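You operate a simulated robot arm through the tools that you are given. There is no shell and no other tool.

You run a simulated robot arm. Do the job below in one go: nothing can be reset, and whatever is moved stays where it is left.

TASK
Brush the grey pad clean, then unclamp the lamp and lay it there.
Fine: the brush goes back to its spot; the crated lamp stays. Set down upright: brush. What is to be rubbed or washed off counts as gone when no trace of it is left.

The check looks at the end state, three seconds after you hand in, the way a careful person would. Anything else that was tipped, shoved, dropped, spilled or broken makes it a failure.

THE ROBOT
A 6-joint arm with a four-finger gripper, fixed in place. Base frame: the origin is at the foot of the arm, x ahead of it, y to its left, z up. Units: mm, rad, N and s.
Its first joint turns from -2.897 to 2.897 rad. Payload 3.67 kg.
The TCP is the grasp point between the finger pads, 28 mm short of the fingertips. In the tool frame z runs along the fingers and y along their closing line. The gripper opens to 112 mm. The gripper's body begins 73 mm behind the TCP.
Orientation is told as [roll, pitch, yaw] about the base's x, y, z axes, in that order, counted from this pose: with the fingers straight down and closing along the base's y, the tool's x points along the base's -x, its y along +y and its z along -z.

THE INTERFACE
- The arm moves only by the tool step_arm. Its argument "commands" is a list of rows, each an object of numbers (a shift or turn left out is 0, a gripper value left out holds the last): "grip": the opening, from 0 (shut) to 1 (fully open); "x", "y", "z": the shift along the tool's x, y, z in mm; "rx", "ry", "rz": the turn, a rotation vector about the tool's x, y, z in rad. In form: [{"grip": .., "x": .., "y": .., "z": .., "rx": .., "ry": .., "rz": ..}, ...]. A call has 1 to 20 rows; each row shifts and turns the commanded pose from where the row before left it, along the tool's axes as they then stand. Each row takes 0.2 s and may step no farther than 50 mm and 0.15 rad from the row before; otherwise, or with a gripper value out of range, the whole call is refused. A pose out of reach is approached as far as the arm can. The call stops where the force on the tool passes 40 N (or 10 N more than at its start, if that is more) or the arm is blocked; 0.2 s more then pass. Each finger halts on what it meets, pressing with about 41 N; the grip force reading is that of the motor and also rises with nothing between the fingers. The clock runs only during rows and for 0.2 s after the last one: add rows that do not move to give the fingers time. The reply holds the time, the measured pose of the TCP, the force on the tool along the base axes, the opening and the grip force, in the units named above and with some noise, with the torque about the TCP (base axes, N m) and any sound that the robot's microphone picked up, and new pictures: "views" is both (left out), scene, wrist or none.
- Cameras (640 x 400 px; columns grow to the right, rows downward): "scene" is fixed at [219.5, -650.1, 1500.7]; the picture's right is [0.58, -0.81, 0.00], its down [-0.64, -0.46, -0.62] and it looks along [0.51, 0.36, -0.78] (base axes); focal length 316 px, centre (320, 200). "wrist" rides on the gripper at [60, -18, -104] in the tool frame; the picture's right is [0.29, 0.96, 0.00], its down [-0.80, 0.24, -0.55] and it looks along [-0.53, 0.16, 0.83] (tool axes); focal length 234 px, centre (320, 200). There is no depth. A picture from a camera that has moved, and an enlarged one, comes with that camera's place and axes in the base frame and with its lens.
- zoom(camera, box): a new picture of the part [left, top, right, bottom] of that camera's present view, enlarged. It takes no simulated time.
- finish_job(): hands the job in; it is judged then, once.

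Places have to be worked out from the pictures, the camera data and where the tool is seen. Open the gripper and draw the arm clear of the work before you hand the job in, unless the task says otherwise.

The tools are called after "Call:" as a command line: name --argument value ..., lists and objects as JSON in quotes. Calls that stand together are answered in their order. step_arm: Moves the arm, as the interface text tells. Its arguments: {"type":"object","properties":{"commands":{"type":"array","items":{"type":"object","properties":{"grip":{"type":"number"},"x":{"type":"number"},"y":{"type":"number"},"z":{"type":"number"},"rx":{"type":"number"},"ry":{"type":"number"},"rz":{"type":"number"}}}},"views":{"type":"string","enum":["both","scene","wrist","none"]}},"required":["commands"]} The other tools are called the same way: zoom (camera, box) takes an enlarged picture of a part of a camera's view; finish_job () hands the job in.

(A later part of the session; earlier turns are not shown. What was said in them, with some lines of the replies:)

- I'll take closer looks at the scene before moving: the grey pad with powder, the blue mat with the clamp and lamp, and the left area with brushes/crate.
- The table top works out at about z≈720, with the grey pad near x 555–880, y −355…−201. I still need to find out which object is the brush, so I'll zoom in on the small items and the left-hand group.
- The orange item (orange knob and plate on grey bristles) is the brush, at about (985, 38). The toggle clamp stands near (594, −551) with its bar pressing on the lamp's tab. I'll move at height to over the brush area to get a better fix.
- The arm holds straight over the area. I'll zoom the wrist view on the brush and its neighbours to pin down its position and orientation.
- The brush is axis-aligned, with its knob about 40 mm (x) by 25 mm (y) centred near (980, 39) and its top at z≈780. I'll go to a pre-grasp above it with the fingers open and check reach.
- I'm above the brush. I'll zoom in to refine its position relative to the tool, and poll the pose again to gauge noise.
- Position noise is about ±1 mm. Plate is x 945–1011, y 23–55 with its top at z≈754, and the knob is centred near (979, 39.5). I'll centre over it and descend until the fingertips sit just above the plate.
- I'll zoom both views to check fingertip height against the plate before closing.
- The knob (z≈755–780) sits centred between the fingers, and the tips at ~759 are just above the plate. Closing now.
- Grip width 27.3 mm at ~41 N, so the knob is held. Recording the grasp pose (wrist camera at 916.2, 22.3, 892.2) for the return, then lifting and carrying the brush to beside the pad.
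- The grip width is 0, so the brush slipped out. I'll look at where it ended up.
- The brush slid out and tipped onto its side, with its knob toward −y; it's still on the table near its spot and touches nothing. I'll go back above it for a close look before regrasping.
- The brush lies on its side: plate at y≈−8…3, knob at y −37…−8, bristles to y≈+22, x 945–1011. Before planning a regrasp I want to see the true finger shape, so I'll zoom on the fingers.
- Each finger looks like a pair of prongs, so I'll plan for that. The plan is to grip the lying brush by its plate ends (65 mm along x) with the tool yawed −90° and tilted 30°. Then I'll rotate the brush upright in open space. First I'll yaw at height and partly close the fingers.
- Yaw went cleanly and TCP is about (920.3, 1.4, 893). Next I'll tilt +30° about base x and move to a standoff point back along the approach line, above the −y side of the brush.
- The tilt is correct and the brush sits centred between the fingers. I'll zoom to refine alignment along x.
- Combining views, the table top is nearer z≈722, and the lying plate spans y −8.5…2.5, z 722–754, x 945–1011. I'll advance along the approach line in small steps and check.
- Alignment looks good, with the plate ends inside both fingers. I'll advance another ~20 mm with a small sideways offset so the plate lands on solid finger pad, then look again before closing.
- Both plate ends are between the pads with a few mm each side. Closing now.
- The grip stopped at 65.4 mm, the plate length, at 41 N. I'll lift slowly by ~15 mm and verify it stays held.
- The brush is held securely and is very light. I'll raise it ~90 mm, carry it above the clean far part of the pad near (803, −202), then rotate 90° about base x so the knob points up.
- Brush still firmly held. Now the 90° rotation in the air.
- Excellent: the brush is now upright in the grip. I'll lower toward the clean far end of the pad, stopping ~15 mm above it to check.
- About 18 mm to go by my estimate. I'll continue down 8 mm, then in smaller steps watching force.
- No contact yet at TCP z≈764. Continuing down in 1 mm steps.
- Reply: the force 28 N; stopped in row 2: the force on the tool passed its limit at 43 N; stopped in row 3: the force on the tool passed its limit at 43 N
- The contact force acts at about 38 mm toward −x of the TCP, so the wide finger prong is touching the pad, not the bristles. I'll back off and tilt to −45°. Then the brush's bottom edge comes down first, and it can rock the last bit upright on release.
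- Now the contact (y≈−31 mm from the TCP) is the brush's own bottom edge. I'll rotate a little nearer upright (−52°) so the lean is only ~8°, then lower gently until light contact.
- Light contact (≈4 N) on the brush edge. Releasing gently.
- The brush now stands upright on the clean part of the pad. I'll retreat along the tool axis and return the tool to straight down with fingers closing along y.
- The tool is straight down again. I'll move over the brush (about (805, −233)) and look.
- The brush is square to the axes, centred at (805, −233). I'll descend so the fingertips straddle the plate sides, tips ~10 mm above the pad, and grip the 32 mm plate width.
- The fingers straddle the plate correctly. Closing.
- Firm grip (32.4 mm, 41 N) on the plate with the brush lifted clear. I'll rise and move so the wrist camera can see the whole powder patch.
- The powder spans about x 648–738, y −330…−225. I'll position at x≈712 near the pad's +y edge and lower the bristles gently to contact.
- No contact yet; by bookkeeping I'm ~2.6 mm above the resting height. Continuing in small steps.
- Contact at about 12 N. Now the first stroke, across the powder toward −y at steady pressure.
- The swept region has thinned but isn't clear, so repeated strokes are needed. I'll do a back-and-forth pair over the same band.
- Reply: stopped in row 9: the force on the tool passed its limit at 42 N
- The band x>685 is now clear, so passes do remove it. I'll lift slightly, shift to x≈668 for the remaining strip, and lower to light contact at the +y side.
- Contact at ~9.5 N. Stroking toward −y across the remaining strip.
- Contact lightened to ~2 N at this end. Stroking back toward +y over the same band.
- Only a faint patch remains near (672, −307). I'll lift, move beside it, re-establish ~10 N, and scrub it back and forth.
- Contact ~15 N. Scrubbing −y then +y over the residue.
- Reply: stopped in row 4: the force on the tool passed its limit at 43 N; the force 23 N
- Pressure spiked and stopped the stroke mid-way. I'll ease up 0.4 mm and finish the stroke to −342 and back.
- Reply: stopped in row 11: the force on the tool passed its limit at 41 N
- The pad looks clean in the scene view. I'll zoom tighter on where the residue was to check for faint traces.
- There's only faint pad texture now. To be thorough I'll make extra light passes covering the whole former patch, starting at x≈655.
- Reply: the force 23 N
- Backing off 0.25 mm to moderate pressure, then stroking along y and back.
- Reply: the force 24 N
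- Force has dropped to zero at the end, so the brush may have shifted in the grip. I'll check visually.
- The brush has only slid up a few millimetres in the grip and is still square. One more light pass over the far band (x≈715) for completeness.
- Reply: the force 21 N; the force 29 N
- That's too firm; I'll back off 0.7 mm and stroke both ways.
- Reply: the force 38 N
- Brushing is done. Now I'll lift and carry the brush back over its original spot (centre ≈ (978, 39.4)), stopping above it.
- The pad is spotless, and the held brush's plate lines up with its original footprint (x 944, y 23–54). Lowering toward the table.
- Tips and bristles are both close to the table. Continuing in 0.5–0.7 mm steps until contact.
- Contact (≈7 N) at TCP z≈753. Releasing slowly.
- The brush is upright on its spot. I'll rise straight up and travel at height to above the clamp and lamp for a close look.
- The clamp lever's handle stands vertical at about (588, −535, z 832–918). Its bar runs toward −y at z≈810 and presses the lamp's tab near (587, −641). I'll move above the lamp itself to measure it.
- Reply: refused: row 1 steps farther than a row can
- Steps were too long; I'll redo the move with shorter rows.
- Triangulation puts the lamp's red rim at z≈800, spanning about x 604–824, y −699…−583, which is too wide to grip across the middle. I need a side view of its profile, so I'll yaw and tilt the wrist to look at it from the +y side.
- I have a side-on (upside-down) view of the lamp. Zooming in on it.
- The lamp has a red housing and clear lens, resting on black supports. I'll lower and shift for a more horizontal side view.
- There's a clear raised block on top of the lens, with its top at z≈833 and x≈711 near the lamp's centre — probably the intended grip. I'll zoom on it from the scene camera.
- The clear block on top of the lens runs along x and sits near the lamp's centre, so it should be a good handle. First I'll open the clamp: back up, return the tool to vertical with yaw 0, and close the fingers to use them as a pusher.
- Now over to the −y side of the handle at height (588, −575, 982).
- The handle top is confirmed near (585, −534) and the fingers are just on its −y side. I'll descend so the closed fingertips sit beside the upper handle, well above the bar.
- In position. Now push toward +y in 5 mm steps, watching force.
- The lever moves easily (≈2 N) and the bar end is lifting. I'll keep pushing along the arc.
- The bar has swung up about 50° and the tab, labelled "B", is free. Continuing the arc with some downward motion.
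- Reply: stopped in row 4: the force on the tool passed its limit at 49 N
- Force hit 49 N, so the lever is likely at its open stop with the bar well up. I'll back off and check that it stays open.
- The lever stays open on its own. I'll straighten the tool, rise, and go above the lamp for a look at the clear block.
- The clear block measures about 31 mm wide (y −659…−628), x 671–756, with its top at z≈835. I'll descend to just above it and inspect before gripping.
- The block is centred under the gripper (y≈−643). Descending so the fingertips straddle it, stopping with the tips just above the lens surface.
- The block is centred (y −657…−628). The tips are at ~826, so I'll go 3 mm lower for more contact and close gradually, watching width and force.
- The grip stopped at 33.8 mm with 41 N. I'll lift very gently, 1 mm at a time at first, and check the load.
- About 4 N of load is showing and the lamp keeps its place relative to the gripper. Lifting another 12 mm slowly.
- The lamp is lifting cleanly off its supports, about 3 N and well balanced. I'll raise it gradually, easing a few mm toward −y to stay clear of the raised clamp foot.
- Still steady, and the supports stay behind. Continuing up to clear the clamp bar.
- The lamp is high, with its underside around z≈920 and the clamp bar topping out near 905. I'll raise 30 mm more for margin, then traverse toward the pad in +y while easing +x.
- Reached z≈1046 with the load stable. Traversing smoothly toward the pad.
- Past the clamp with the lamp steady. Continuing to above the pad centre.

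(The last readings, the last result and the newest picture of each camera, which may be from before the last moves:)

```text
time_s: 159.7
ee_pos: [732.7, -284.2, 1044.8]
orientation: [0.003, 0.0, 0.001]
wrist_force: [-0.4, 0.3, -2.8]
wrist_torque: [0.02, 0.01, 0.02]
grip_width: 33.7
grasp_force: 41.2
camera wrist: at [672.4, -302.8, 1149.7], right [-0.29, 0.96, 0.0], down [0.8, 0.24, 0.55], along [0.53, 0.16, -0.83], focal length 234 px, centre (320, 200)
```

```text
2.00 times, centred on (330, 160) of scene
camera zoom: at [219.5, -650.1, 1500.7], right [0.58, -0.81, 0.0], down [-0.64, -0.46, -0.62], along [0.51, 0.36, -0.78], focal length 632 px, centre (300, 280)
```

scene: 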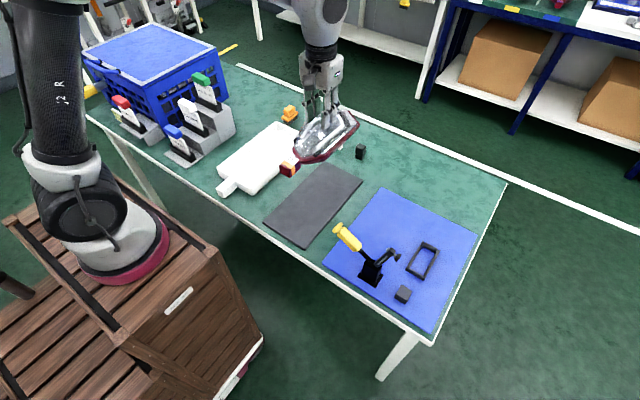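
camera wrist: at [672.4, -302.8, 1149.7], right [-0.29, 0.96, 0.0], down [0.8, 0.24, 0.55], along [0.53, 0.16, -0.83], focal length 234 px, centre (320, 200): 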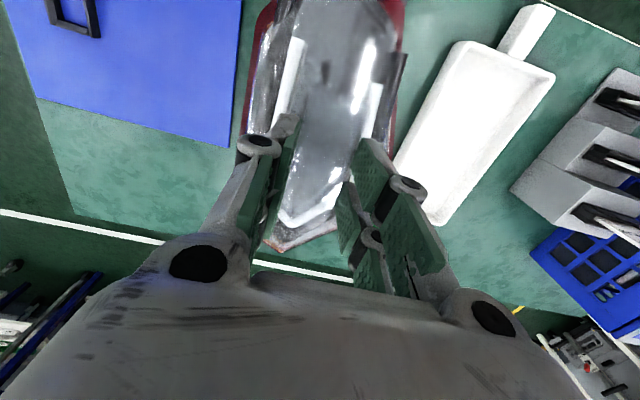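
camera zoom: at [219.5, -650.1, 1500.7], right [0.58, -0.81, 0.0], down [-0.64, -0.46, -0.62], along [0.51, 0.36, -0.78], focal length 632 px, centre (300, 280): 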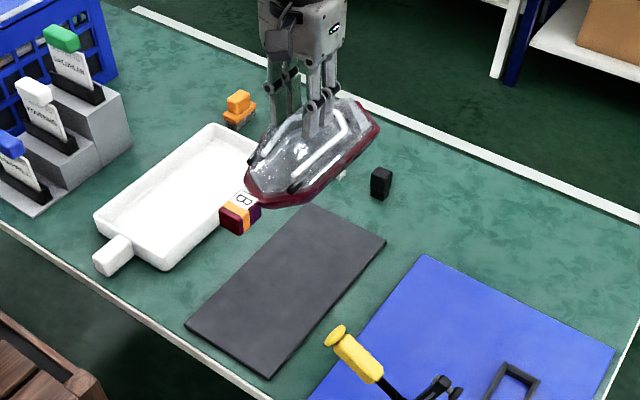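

Centred over the pad (lamp would span x≈585–844, y≈−341…−225, inside the pad). Lowering to about 35 mm above expected contact.

Call:
step_arm --commands '[{"z": 6, "y": 1}, {"z": 10, "y": 1}, {"z": 14, "y": 1}, {"z": 15}, {"z": 15}, {"z": 15}, {"z": 15}, {"z": 15}, {"z": 15}, {"z": 15}, {"z": 12}, {"z": 10}, {"z": 6}, {}]'

Call:
zoom --camera "scene" --box '[250, 130, 380, 260]'

```text
time_s: 162.7
ee_pos: [733.0, -279.9, 883.0]
orientation: [0.003, 0.0, 0.003]
wrist_force: [0.3, 0.7, -4.3]
wrist_torque: [-0.01, 0.04, -0.01]
grip_width: 33.8
grasp_force: 40.4
camera wrist: at [672.5, -299.7, 987.2], right [-0.29, 0.96, 0.0], down [0.8, 0.24, 0.55], along [0.53, 0.16, -0.83], focal length 234 px, centre (320, 200)
```

scene: 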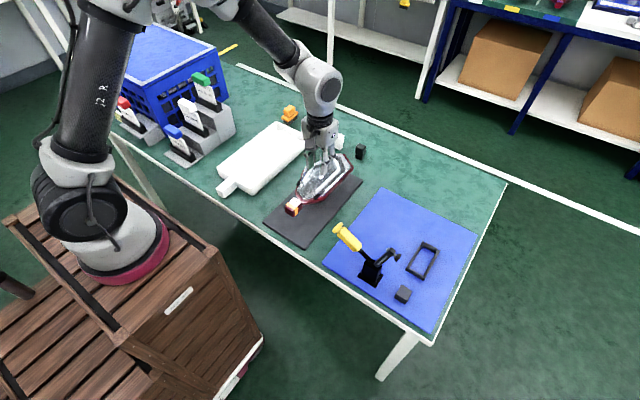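
wrist: 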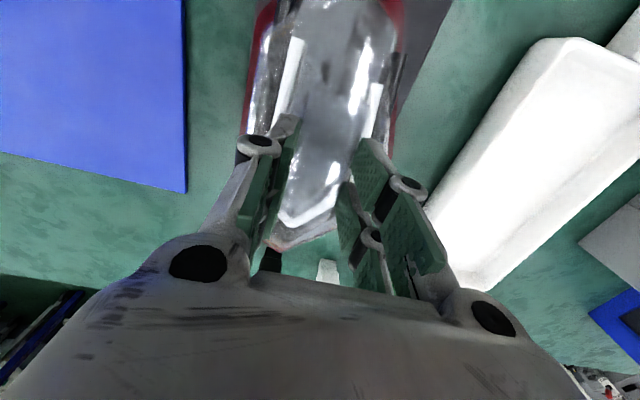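

```text
3.08 times, centred on (315, 195) of scene
camera zoom: at [219.5, -650.1, 1500.7], right [0.58, -0.81, 0.0], down [-0.64, -0.46, -0.62], along [0.51, 0.36, -0.78], focal length 973 px, centre (335, 215)
```

zoom: 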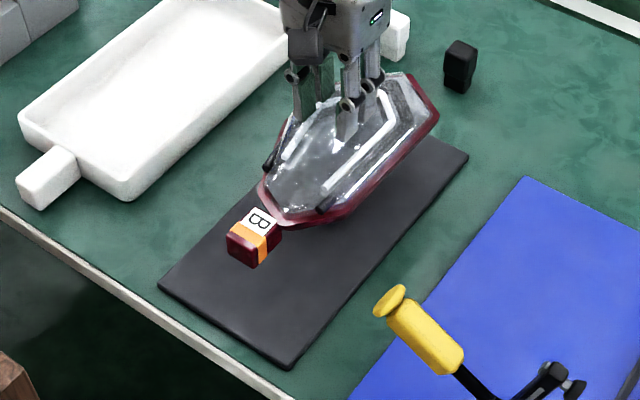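

Good placement over the pad. Lowering 25 mm in small steps.

Call:
step_arm --commands '[{"z": 5}, {"z": 5}, {"z": 5}, {"z": 4}, {"z": 3}, {"z": 3}, {}]' --views "none"

Call:
step_arm --commands '[{"z": 2}, {"z": 2}, {}]' --views "none"

Call:
zoom --camera "scene" --box '[260, 140, 370, 250]'

```text
time_s: 164.3
ee_pos: [733.4, -281.5, 858.4]
orientation: [0.002, 0.002, 0.001]
wrist_force: [-0.2, -1.2, -3.0]
wrist_torque: [0.02, 0.01, -0.01]
grip_width: 34.1
grasp_force: 41.1
```

```text
time_s: 165.1
ee_pos: [732.8, -281.5, 852.5]
orientation: [0.002, 0.002, 0.003]
wrist_force: [-0.1, -0.5, -3.1]
wrist_torque: [0.01, 0.02, -0.01]
grip_width: 34.0
grasp_force: 41.1
```

```text
3.64 times, centred on (315, 195) of scene
camera zoom: at [219.5, -650.1, 1500.7], right [0.58, -0.81, 0.0], down [-0.64, -0.46, -0.62], along [0.51, 0.36, -0.78], focal length 1150 px, centre (338, 218)
```

zoom: 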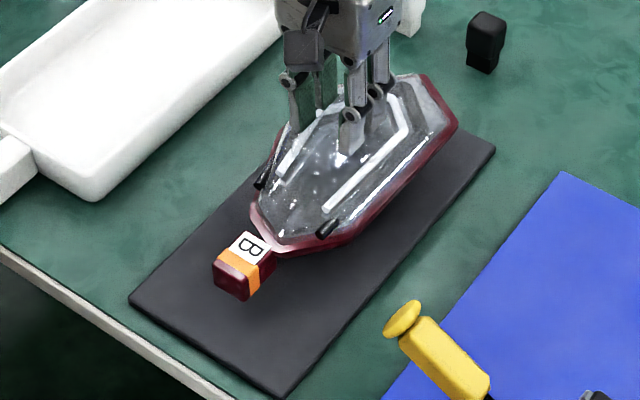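

No contact yet at TCP z≈853. Continuing.

Call:
step_arm --commands '[{"z": 2}, {"z": 2}, {}]' --views "none"

Call:
step_arm --commands '[{"z": 1.5}, {"z": 1.5}, {}]' --views "none"

Call:
zoom --camera "scene" --box '[260, 140, 370, 250]'

```text
time_s: 165.9
ee_pos: [732.4, -279.5, 851.0]
orientation: [0.001, -0.004, 0.001]
wrist_force: [-0.6, 9.1, 32.9]
wrist_torque: [0.28, 0.38, 0.04]
grip_width: 33.7
grasp_force: 41.3
```

```text
time_s: 166.7
ee_pos: [732.1, -279.9, 848.0]
orientation: [-0.002, -0.003, 0.002]
wrist_force: [3.7, 8.9, 34.7]
wrist_torque: [0.27, -0.22, 0.18]
grip_width: 33.6
grasp_force: 41.2
```

```text
3.64 times, centred on (315, 195) of scene
camera zoom: at [219.5, -650.1, 1500.7], right [0.58, -0.81, 0.0], down [-0.64, -0.46, -0.62], along [0.51, 0.36, -0.78], focal length 1150 px, centre (338, 218)
```

zoom: 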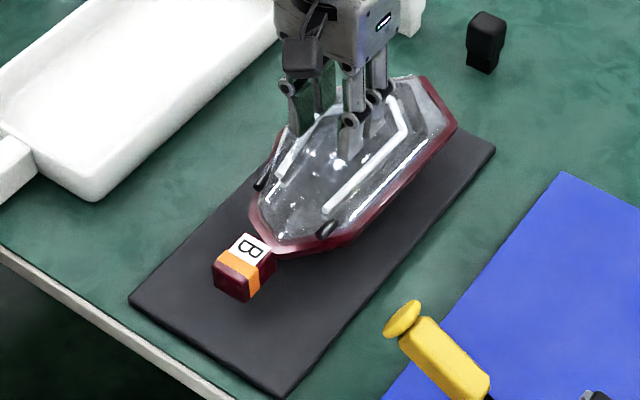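

The lamp is in contact with the pad (≈35 N, a bit firm). I'll ease upward until the load is near zero before releasing.

Call:
step_arm --commands '[{"z": -0.7}, {}]' --views "none"

Call:
step_arm --commands '[{"z": -0.5}, {}]' --views "none"

```text
time_s: 167.3
ee_pos: [732.5, -279.2, 847.4]
orientation: [-0.001, -0.001, 0.002]
wrist_force: [9.5, 7.6, 24.9]
wrist_torque: [0.33, -0.96, 0.44]
grip_width: 33.7
grasp_force: 40.4
```

```text
time_s: 167.9
ee_pos: [732.5, -280.3, 847.6]
orientation: [0.002, 0.0, 0.003]
wrist_force: [10.7, 5.6, 11.6]
wrist_torque: [0.39, -1.25, 0.27]
grip_width: 33.5
grasp_force: 40.7
```

Call:
step_arm --commands '[{"z": -0.4}, {}]' --views "none"

Call:
step_arm --commands '[{"z": -0.3}, {}]' --views "scene"

Call:
zoom --camera "scene" --box '[260, 140, 370, 250]'

```text
time_s: 168.5
ee_pos: [731.7, -281.2, 847.4]
orientation: [0.001, 0.002, -0.001]
wrist_force: [3.0, -1.3, 1.8]
wrist_torque: [-0.15, -0.77, 0.13]
grip_width: 33.7
grasp_force: 41.5
```

```text
time_s: 169.1
ee_pos: [732.3, -281.0, 848.7]
orientation: [0.003, 0.003, 0.003]
wrist_force: [0.2, 0.5, -3.8]
wrist_torque: [0.01, 0.0, 0.02]
grip_width: 33.7
grasp_force: 41.0
```

scene: 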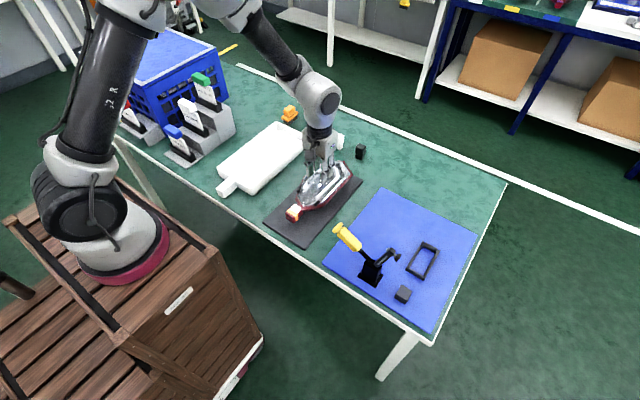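

```text
3.64 times, centred on (315, 195) of scene
camera zoom: at [219.5, -650.1, 1500.7], right [0.58, -0.81, 0.0], down [-0.64, -0.46, -0.62], along [0.51, 0.36, -0.78], focal length 1150 px, centre (338, 218)
```

zoom: 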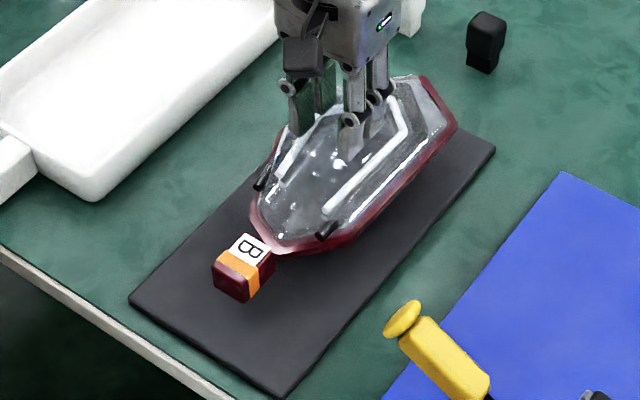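

The lamp is just barely airborne again (full weight showing). Lowering 0.4 mm to rest it lightly, then releasing slowly.

Call:
step_arm --commands '[{"z": 0.3}, {}]' --views "none"

Call:
step_arm --commands '[{"z": 0.2}, {}]' --views "none"

```text
time_s: 169.7
ee_pos: [732.7, -280.6, 848.9]
orientation: [0.002, 0.0, 0.002]
wrist_force: [0.6, 0.4, -4.2]
wrist_torque: [0.02, 0.03, 0.02]
grip_width: 33.7
grasp_force: 41.1
```

```text
time_s: 170.3
ee_pos: [732.3, -281.9, 848.4]
orientation: [0.001, 0.0, 0.002]
wrist_force: [-0.8, -0.3, -3.4]
wrist_torque: [0.0, 0.03, 0.01]
grip_width: 33.6
grasp_force: 40.7
```

Call:
step_arm --commands '[{"z": 0.3}, {}]' --views "none"

Call:
step_arm --commands '[{"z": 0.3}, {}]' --views "none"

```text
time_s: 170.9
ee_pos: [733.2, -280.8, 848.0]
orientation: [0.003, 0.001, 0.002]
wrist_force: [0.1, 0.1, -3.3]
wrist_torque: [0.01, 0.03, 0.01]
grip_width: 33.5
grasp_force: 41.3
```

```text
time_s: 171.5
ee_pos: [731.4, -280.3, 847.8]
orientation: [0.003, 0.001, 0.002]
wrist_force: [0.9, 0.7, -3.6]
wrist_torque: [-0.01, 0.0, 0.01]
grip_width: 33.5
grasp_force: 41.0
```

Call:
step_arm --commands '[{"z": 0.4}, {}]' --views "none"

Call:
step_arm --commands '[{"z": 0.3}, {}]' --views "none"

```text
time_s: 172.1
ee_pos: [732.8, -279.8, 848.0]
orientation: [0.001, -0.001, 0.002]
wrist_force: [-2.6, 0.3, 9.0]
wrist_torque: [-0.21, 0.89, -0.02]
grip_width: 33.7
grasp_force: 41.4
```

```text
time_s: 172.7
ee_pos: [731.6, -281.0, 848.9]
orientation: [0.0, 0.0, 0.002]
wrist_force: [-3.6, 0.5, 13.1]
wrist_torque: [-0.12, 1.13, -0.11]
grip_width: 33.9
grasp_force: 41.1
```

Light contact on the −x end of the housing (≈13 N). Opening the fingers slowly to let it settle.

Call:
step_arm --commands '[{"z": -0.2}, {"grip": 0.33}, {"grip": 0.36}, {"grip": 0.42}, {"grip": 0.5}, {}]'

Call:
zoom --camera "scene" --box '[260, 140, 370, 250]'

Call:
zoom --camera "wrist" --box '[200, 0, 430, 250]'

```text
time_s: 174.1
ee_pos: [731.9, -281.7, 848.0]
orientation: [0.001, 0.0, 0.002]
wrist_force: [-0.4, -0.1, 0.2]
wrist_torque: [0.0, 0.02, 0.0]
grip_width: 56.1
grasp_force: 0.0
camera wrist: at [672.5, -298.6, 952.3], right [-0.29, 0.96, 0.0], down [0.8, 0.24, 0.55], along [0.53, 0.16, -0.83], focal length 234 px, centre (320, 200)
```

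scene: 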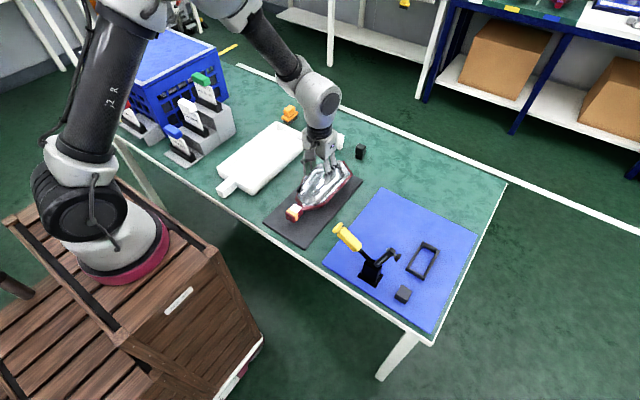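
wrist: 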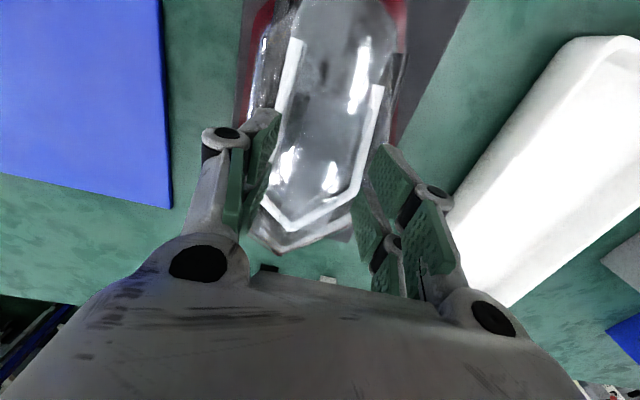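

```text
3.64 times, centred on (315, 195) of scene
camera zoom: at [219.5, -650.1, 1500.7], right [0.58, -0.81, 0.0], down [-0.64, -0.46, -0.62], along [0.51, 0.36, -0.78], focal length 1150 px, centre (338, 218)
```

zoom: 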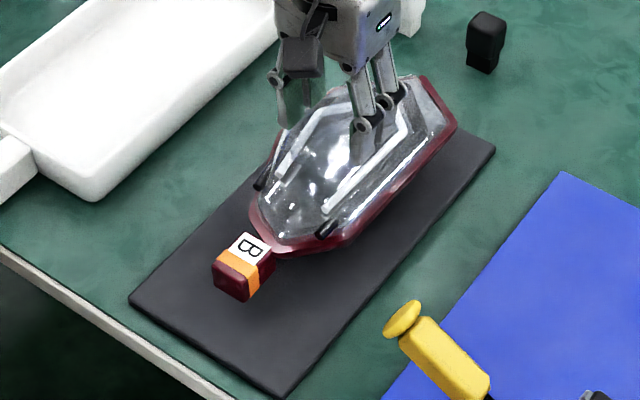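

```text
1.60 times, centred on (315, 125) of wrist
camera zoom: at [672.5, -298.6, 952.3], right [-0.29, 0.96, 0.0], down [0.8, 0.24, 0.55], along [0.53, 0.16, -0.83], focal length 375 px, centre (328, 320)
```

zoom: 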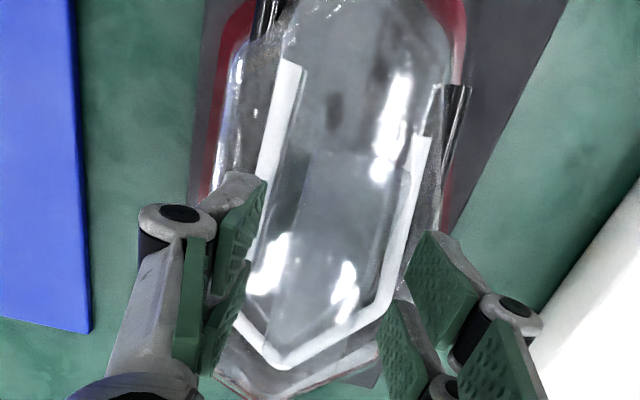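

Released and the lamp rests on the pad. Rising straight up to check it from above.

Call:
step_arm --commands '[{"z": -4}, {"z": -10}, {"z": -20}, {"z": -35}, {"z": -45}, {"z": -45}, {"x": -35, "z": -20}, {"x": -35}, {}, {}]'

Call:
zoom --camera "scene" --box '[260, 140, 370, 250]'

Call:
zoom --camera "wrist" --box '[150, 0, 470, 240]'

```text
time_s: 176.3
ee_pos: [803.5, -280.9, 1028.6]
orientation: [0.002, 0.0, 0.001]
wrist_force: [0.1, 0.0, 0.5]
wrist_torque: [-0.01, -0.03, 0.02]
grip_width: 56.0
grasp_force: 0.1
camera wrist: at [744.2, -299.8, 1132.7], right [-0.29, 0.96, 0.0], down [0.8, 0.24, 0.55], along [0.53, 0.16, -0.83], focal length 234 px, centre (320, 200)
```

scene: 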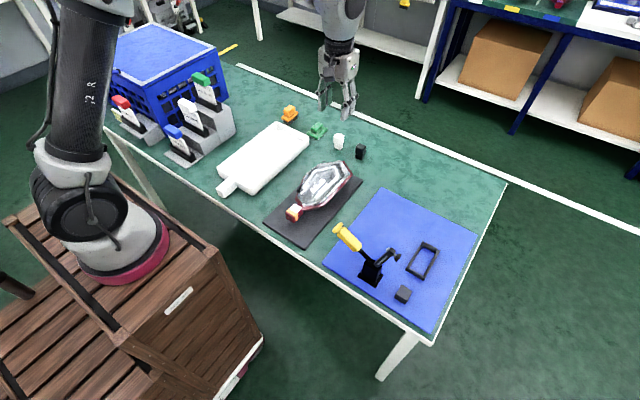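
wrist: 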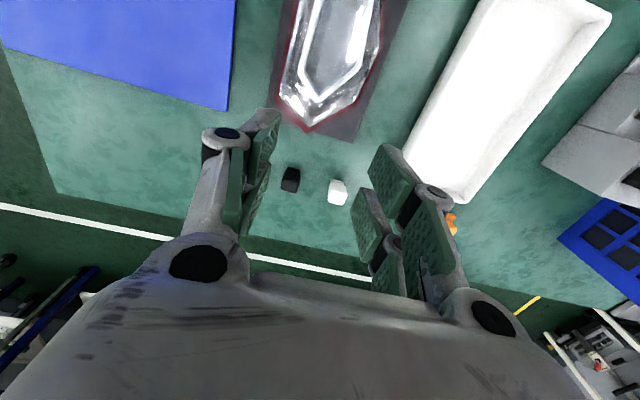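

```text
3.64 times, centred on (315, 195) of scene
camera zoom: at [219.5, -650.1, 1500.7], right [0.58, -0.81, 0.0], down [-0.64, -0.46, -0.62], along [0.51, 0.36, -0.78], focal length 1150 px, centre (338, 218)
```

zoom: 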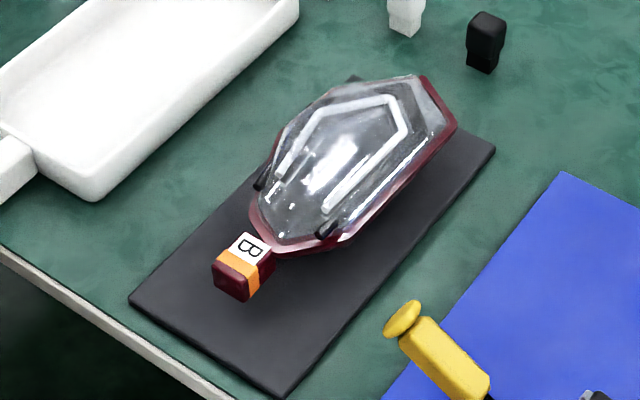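

```text
1.67 times, centred on (310, 120) of wrist
camera zoom: at [744.2, -299.8, 1132.7], right [-0.29, 0.96, 0.0], down [0.8, 0.24, 0.55], along [0.53, 0.16, -0.83], focal length 390 px, centre (337, 333)
```

zoom: 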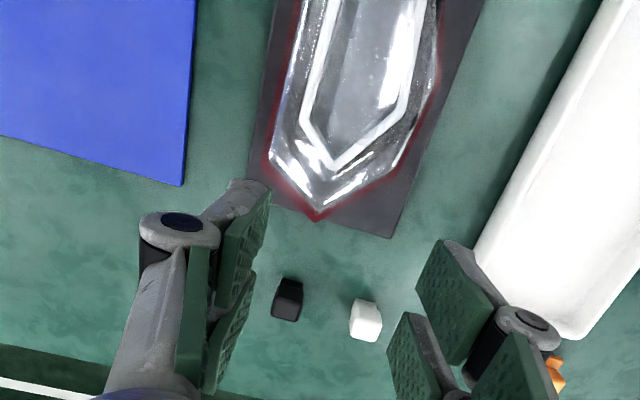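

The lamp sits fully within the pad. I'll open the gripper and withdraw to the starting area, then check everything once more.

Call:
step_arm --commands '[{"grip": 1, "z": -10}, {"z": -15}, {"x": 40}, {"x": 40}, {"x": 40}, {"x": 40}, {"x": 40}, {"x": 40}, {"x": 40}, {"x": 40}, {"x": 20}, {}, {}, {}]'

Call:
zoom --camera "scene" --box '[255, 90, 385, 255]'

Call:
zoom --camera "scene" --box '[272, 95, 376, 160]'

Call:
zoom --camera "wrist" --box '[200, 90, 440, 290]'

```text
time_s: 179.3
ee_pos: [464.0, -281.4, 1049.1]
orientation: [0.002, 0.001, 0.003]
wrist_force: [-0.3, -0.8, 0.6]
wrist_torque: [0.04, -0.02, -0.01]
grip_width: 112.2
grasp_force: 0.1
camera wrist: at [403.2, -299.7, 1154.3], right [-0.29, 0.96, 0.0], down [0.8, 0.24, 0.55], along [0.53, 0.16, -0.83], focal length 234 px, centre (320, 200)
```

scene: 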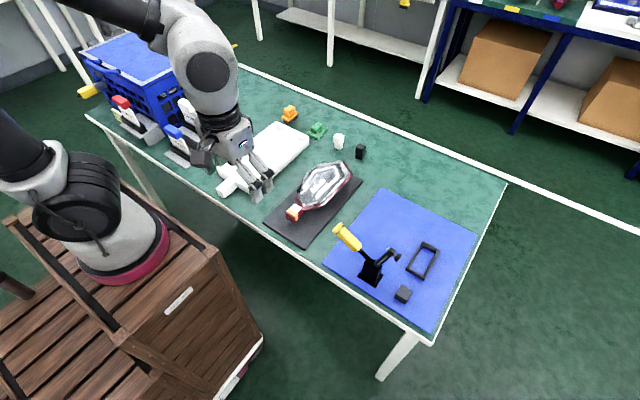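
wrist: 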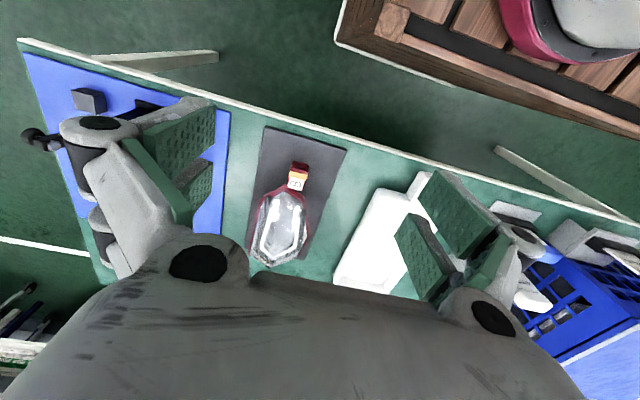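

```text
2.42 times, centred on (320, 172) of scene
camera zoom: at [219.5, -650.1, 1500.7], right [0.58, -0.81, 0.0], down [-0.64, -0.46, -0.62], along [0.51, 0.36, -0.78], focal length 767 px, centre (320, 267)
```

zoom: 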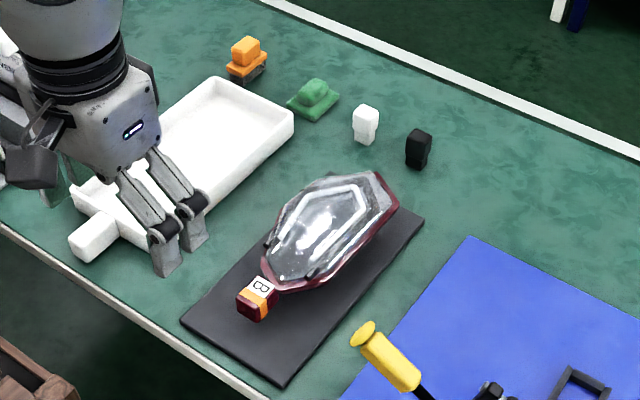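

```text
6.15 times, centred on (324, 128) of scene
camera zoom: at [219.5, -650.1, 1500.7], right [0.58, -0.81, 0.0], down [-0.64, -0.46, -0.62], along [0.51, 0.36, -0.78], focal length 1946 px, centre (295, 646)
```

zoom: 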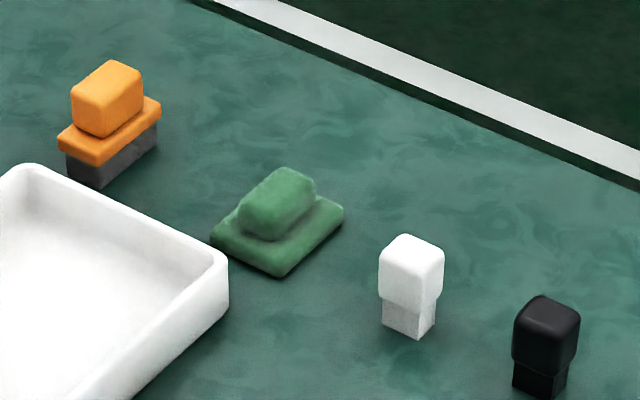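

```text
2.00 times, centred on (320, 190) of wrist
camera zoom: at [403.2, -299.7, 1154.3], right [-0.29, 0.96, 0.0], down [0.8, 0.24, 0.55], along [0.53, 0.16, -0.83], focal length 468 px, centre (320, 220)
```

zoom: 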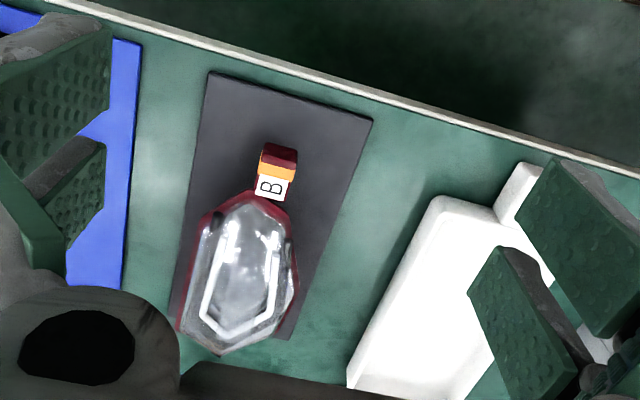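

The brush stands upright exactly where it started, and the pad is clean with the lamp lying fully on it. The clamp is open, the other objects I can see are where they were, and the arm is clear with the gripper open. Handing in.

Call:
finish_job

```text
The job is handed in.
```

The job is handed in. The grey pad is brushed clean, and the unclamped lamp ("B") is lying on it, lens up.

- **Pad:** no powder was visible in the last close-ups before I laid the lamp on it.
- **Lamp:** it sits fully within the pad and looked level in the last views. The clamp lever is left open, and the frame and block that held the lamp are still on the blue mat.
- **Brush:** it is back upright on its original spot. My first grip slipped and it tipped onto its side on the table. I picked it up again without it touching anything else. In the final zoom it looks the same as at the start.
- **Force:** the lamp met the pad with about 35 N before I eased off. I saw no damage.
- **Everything else:** I did not touch the crate, so the crated lamp stays where it was. The tray, sponge and small blocks did not move.

The gripper is open and the arm is back near its starting position, clear of the table.
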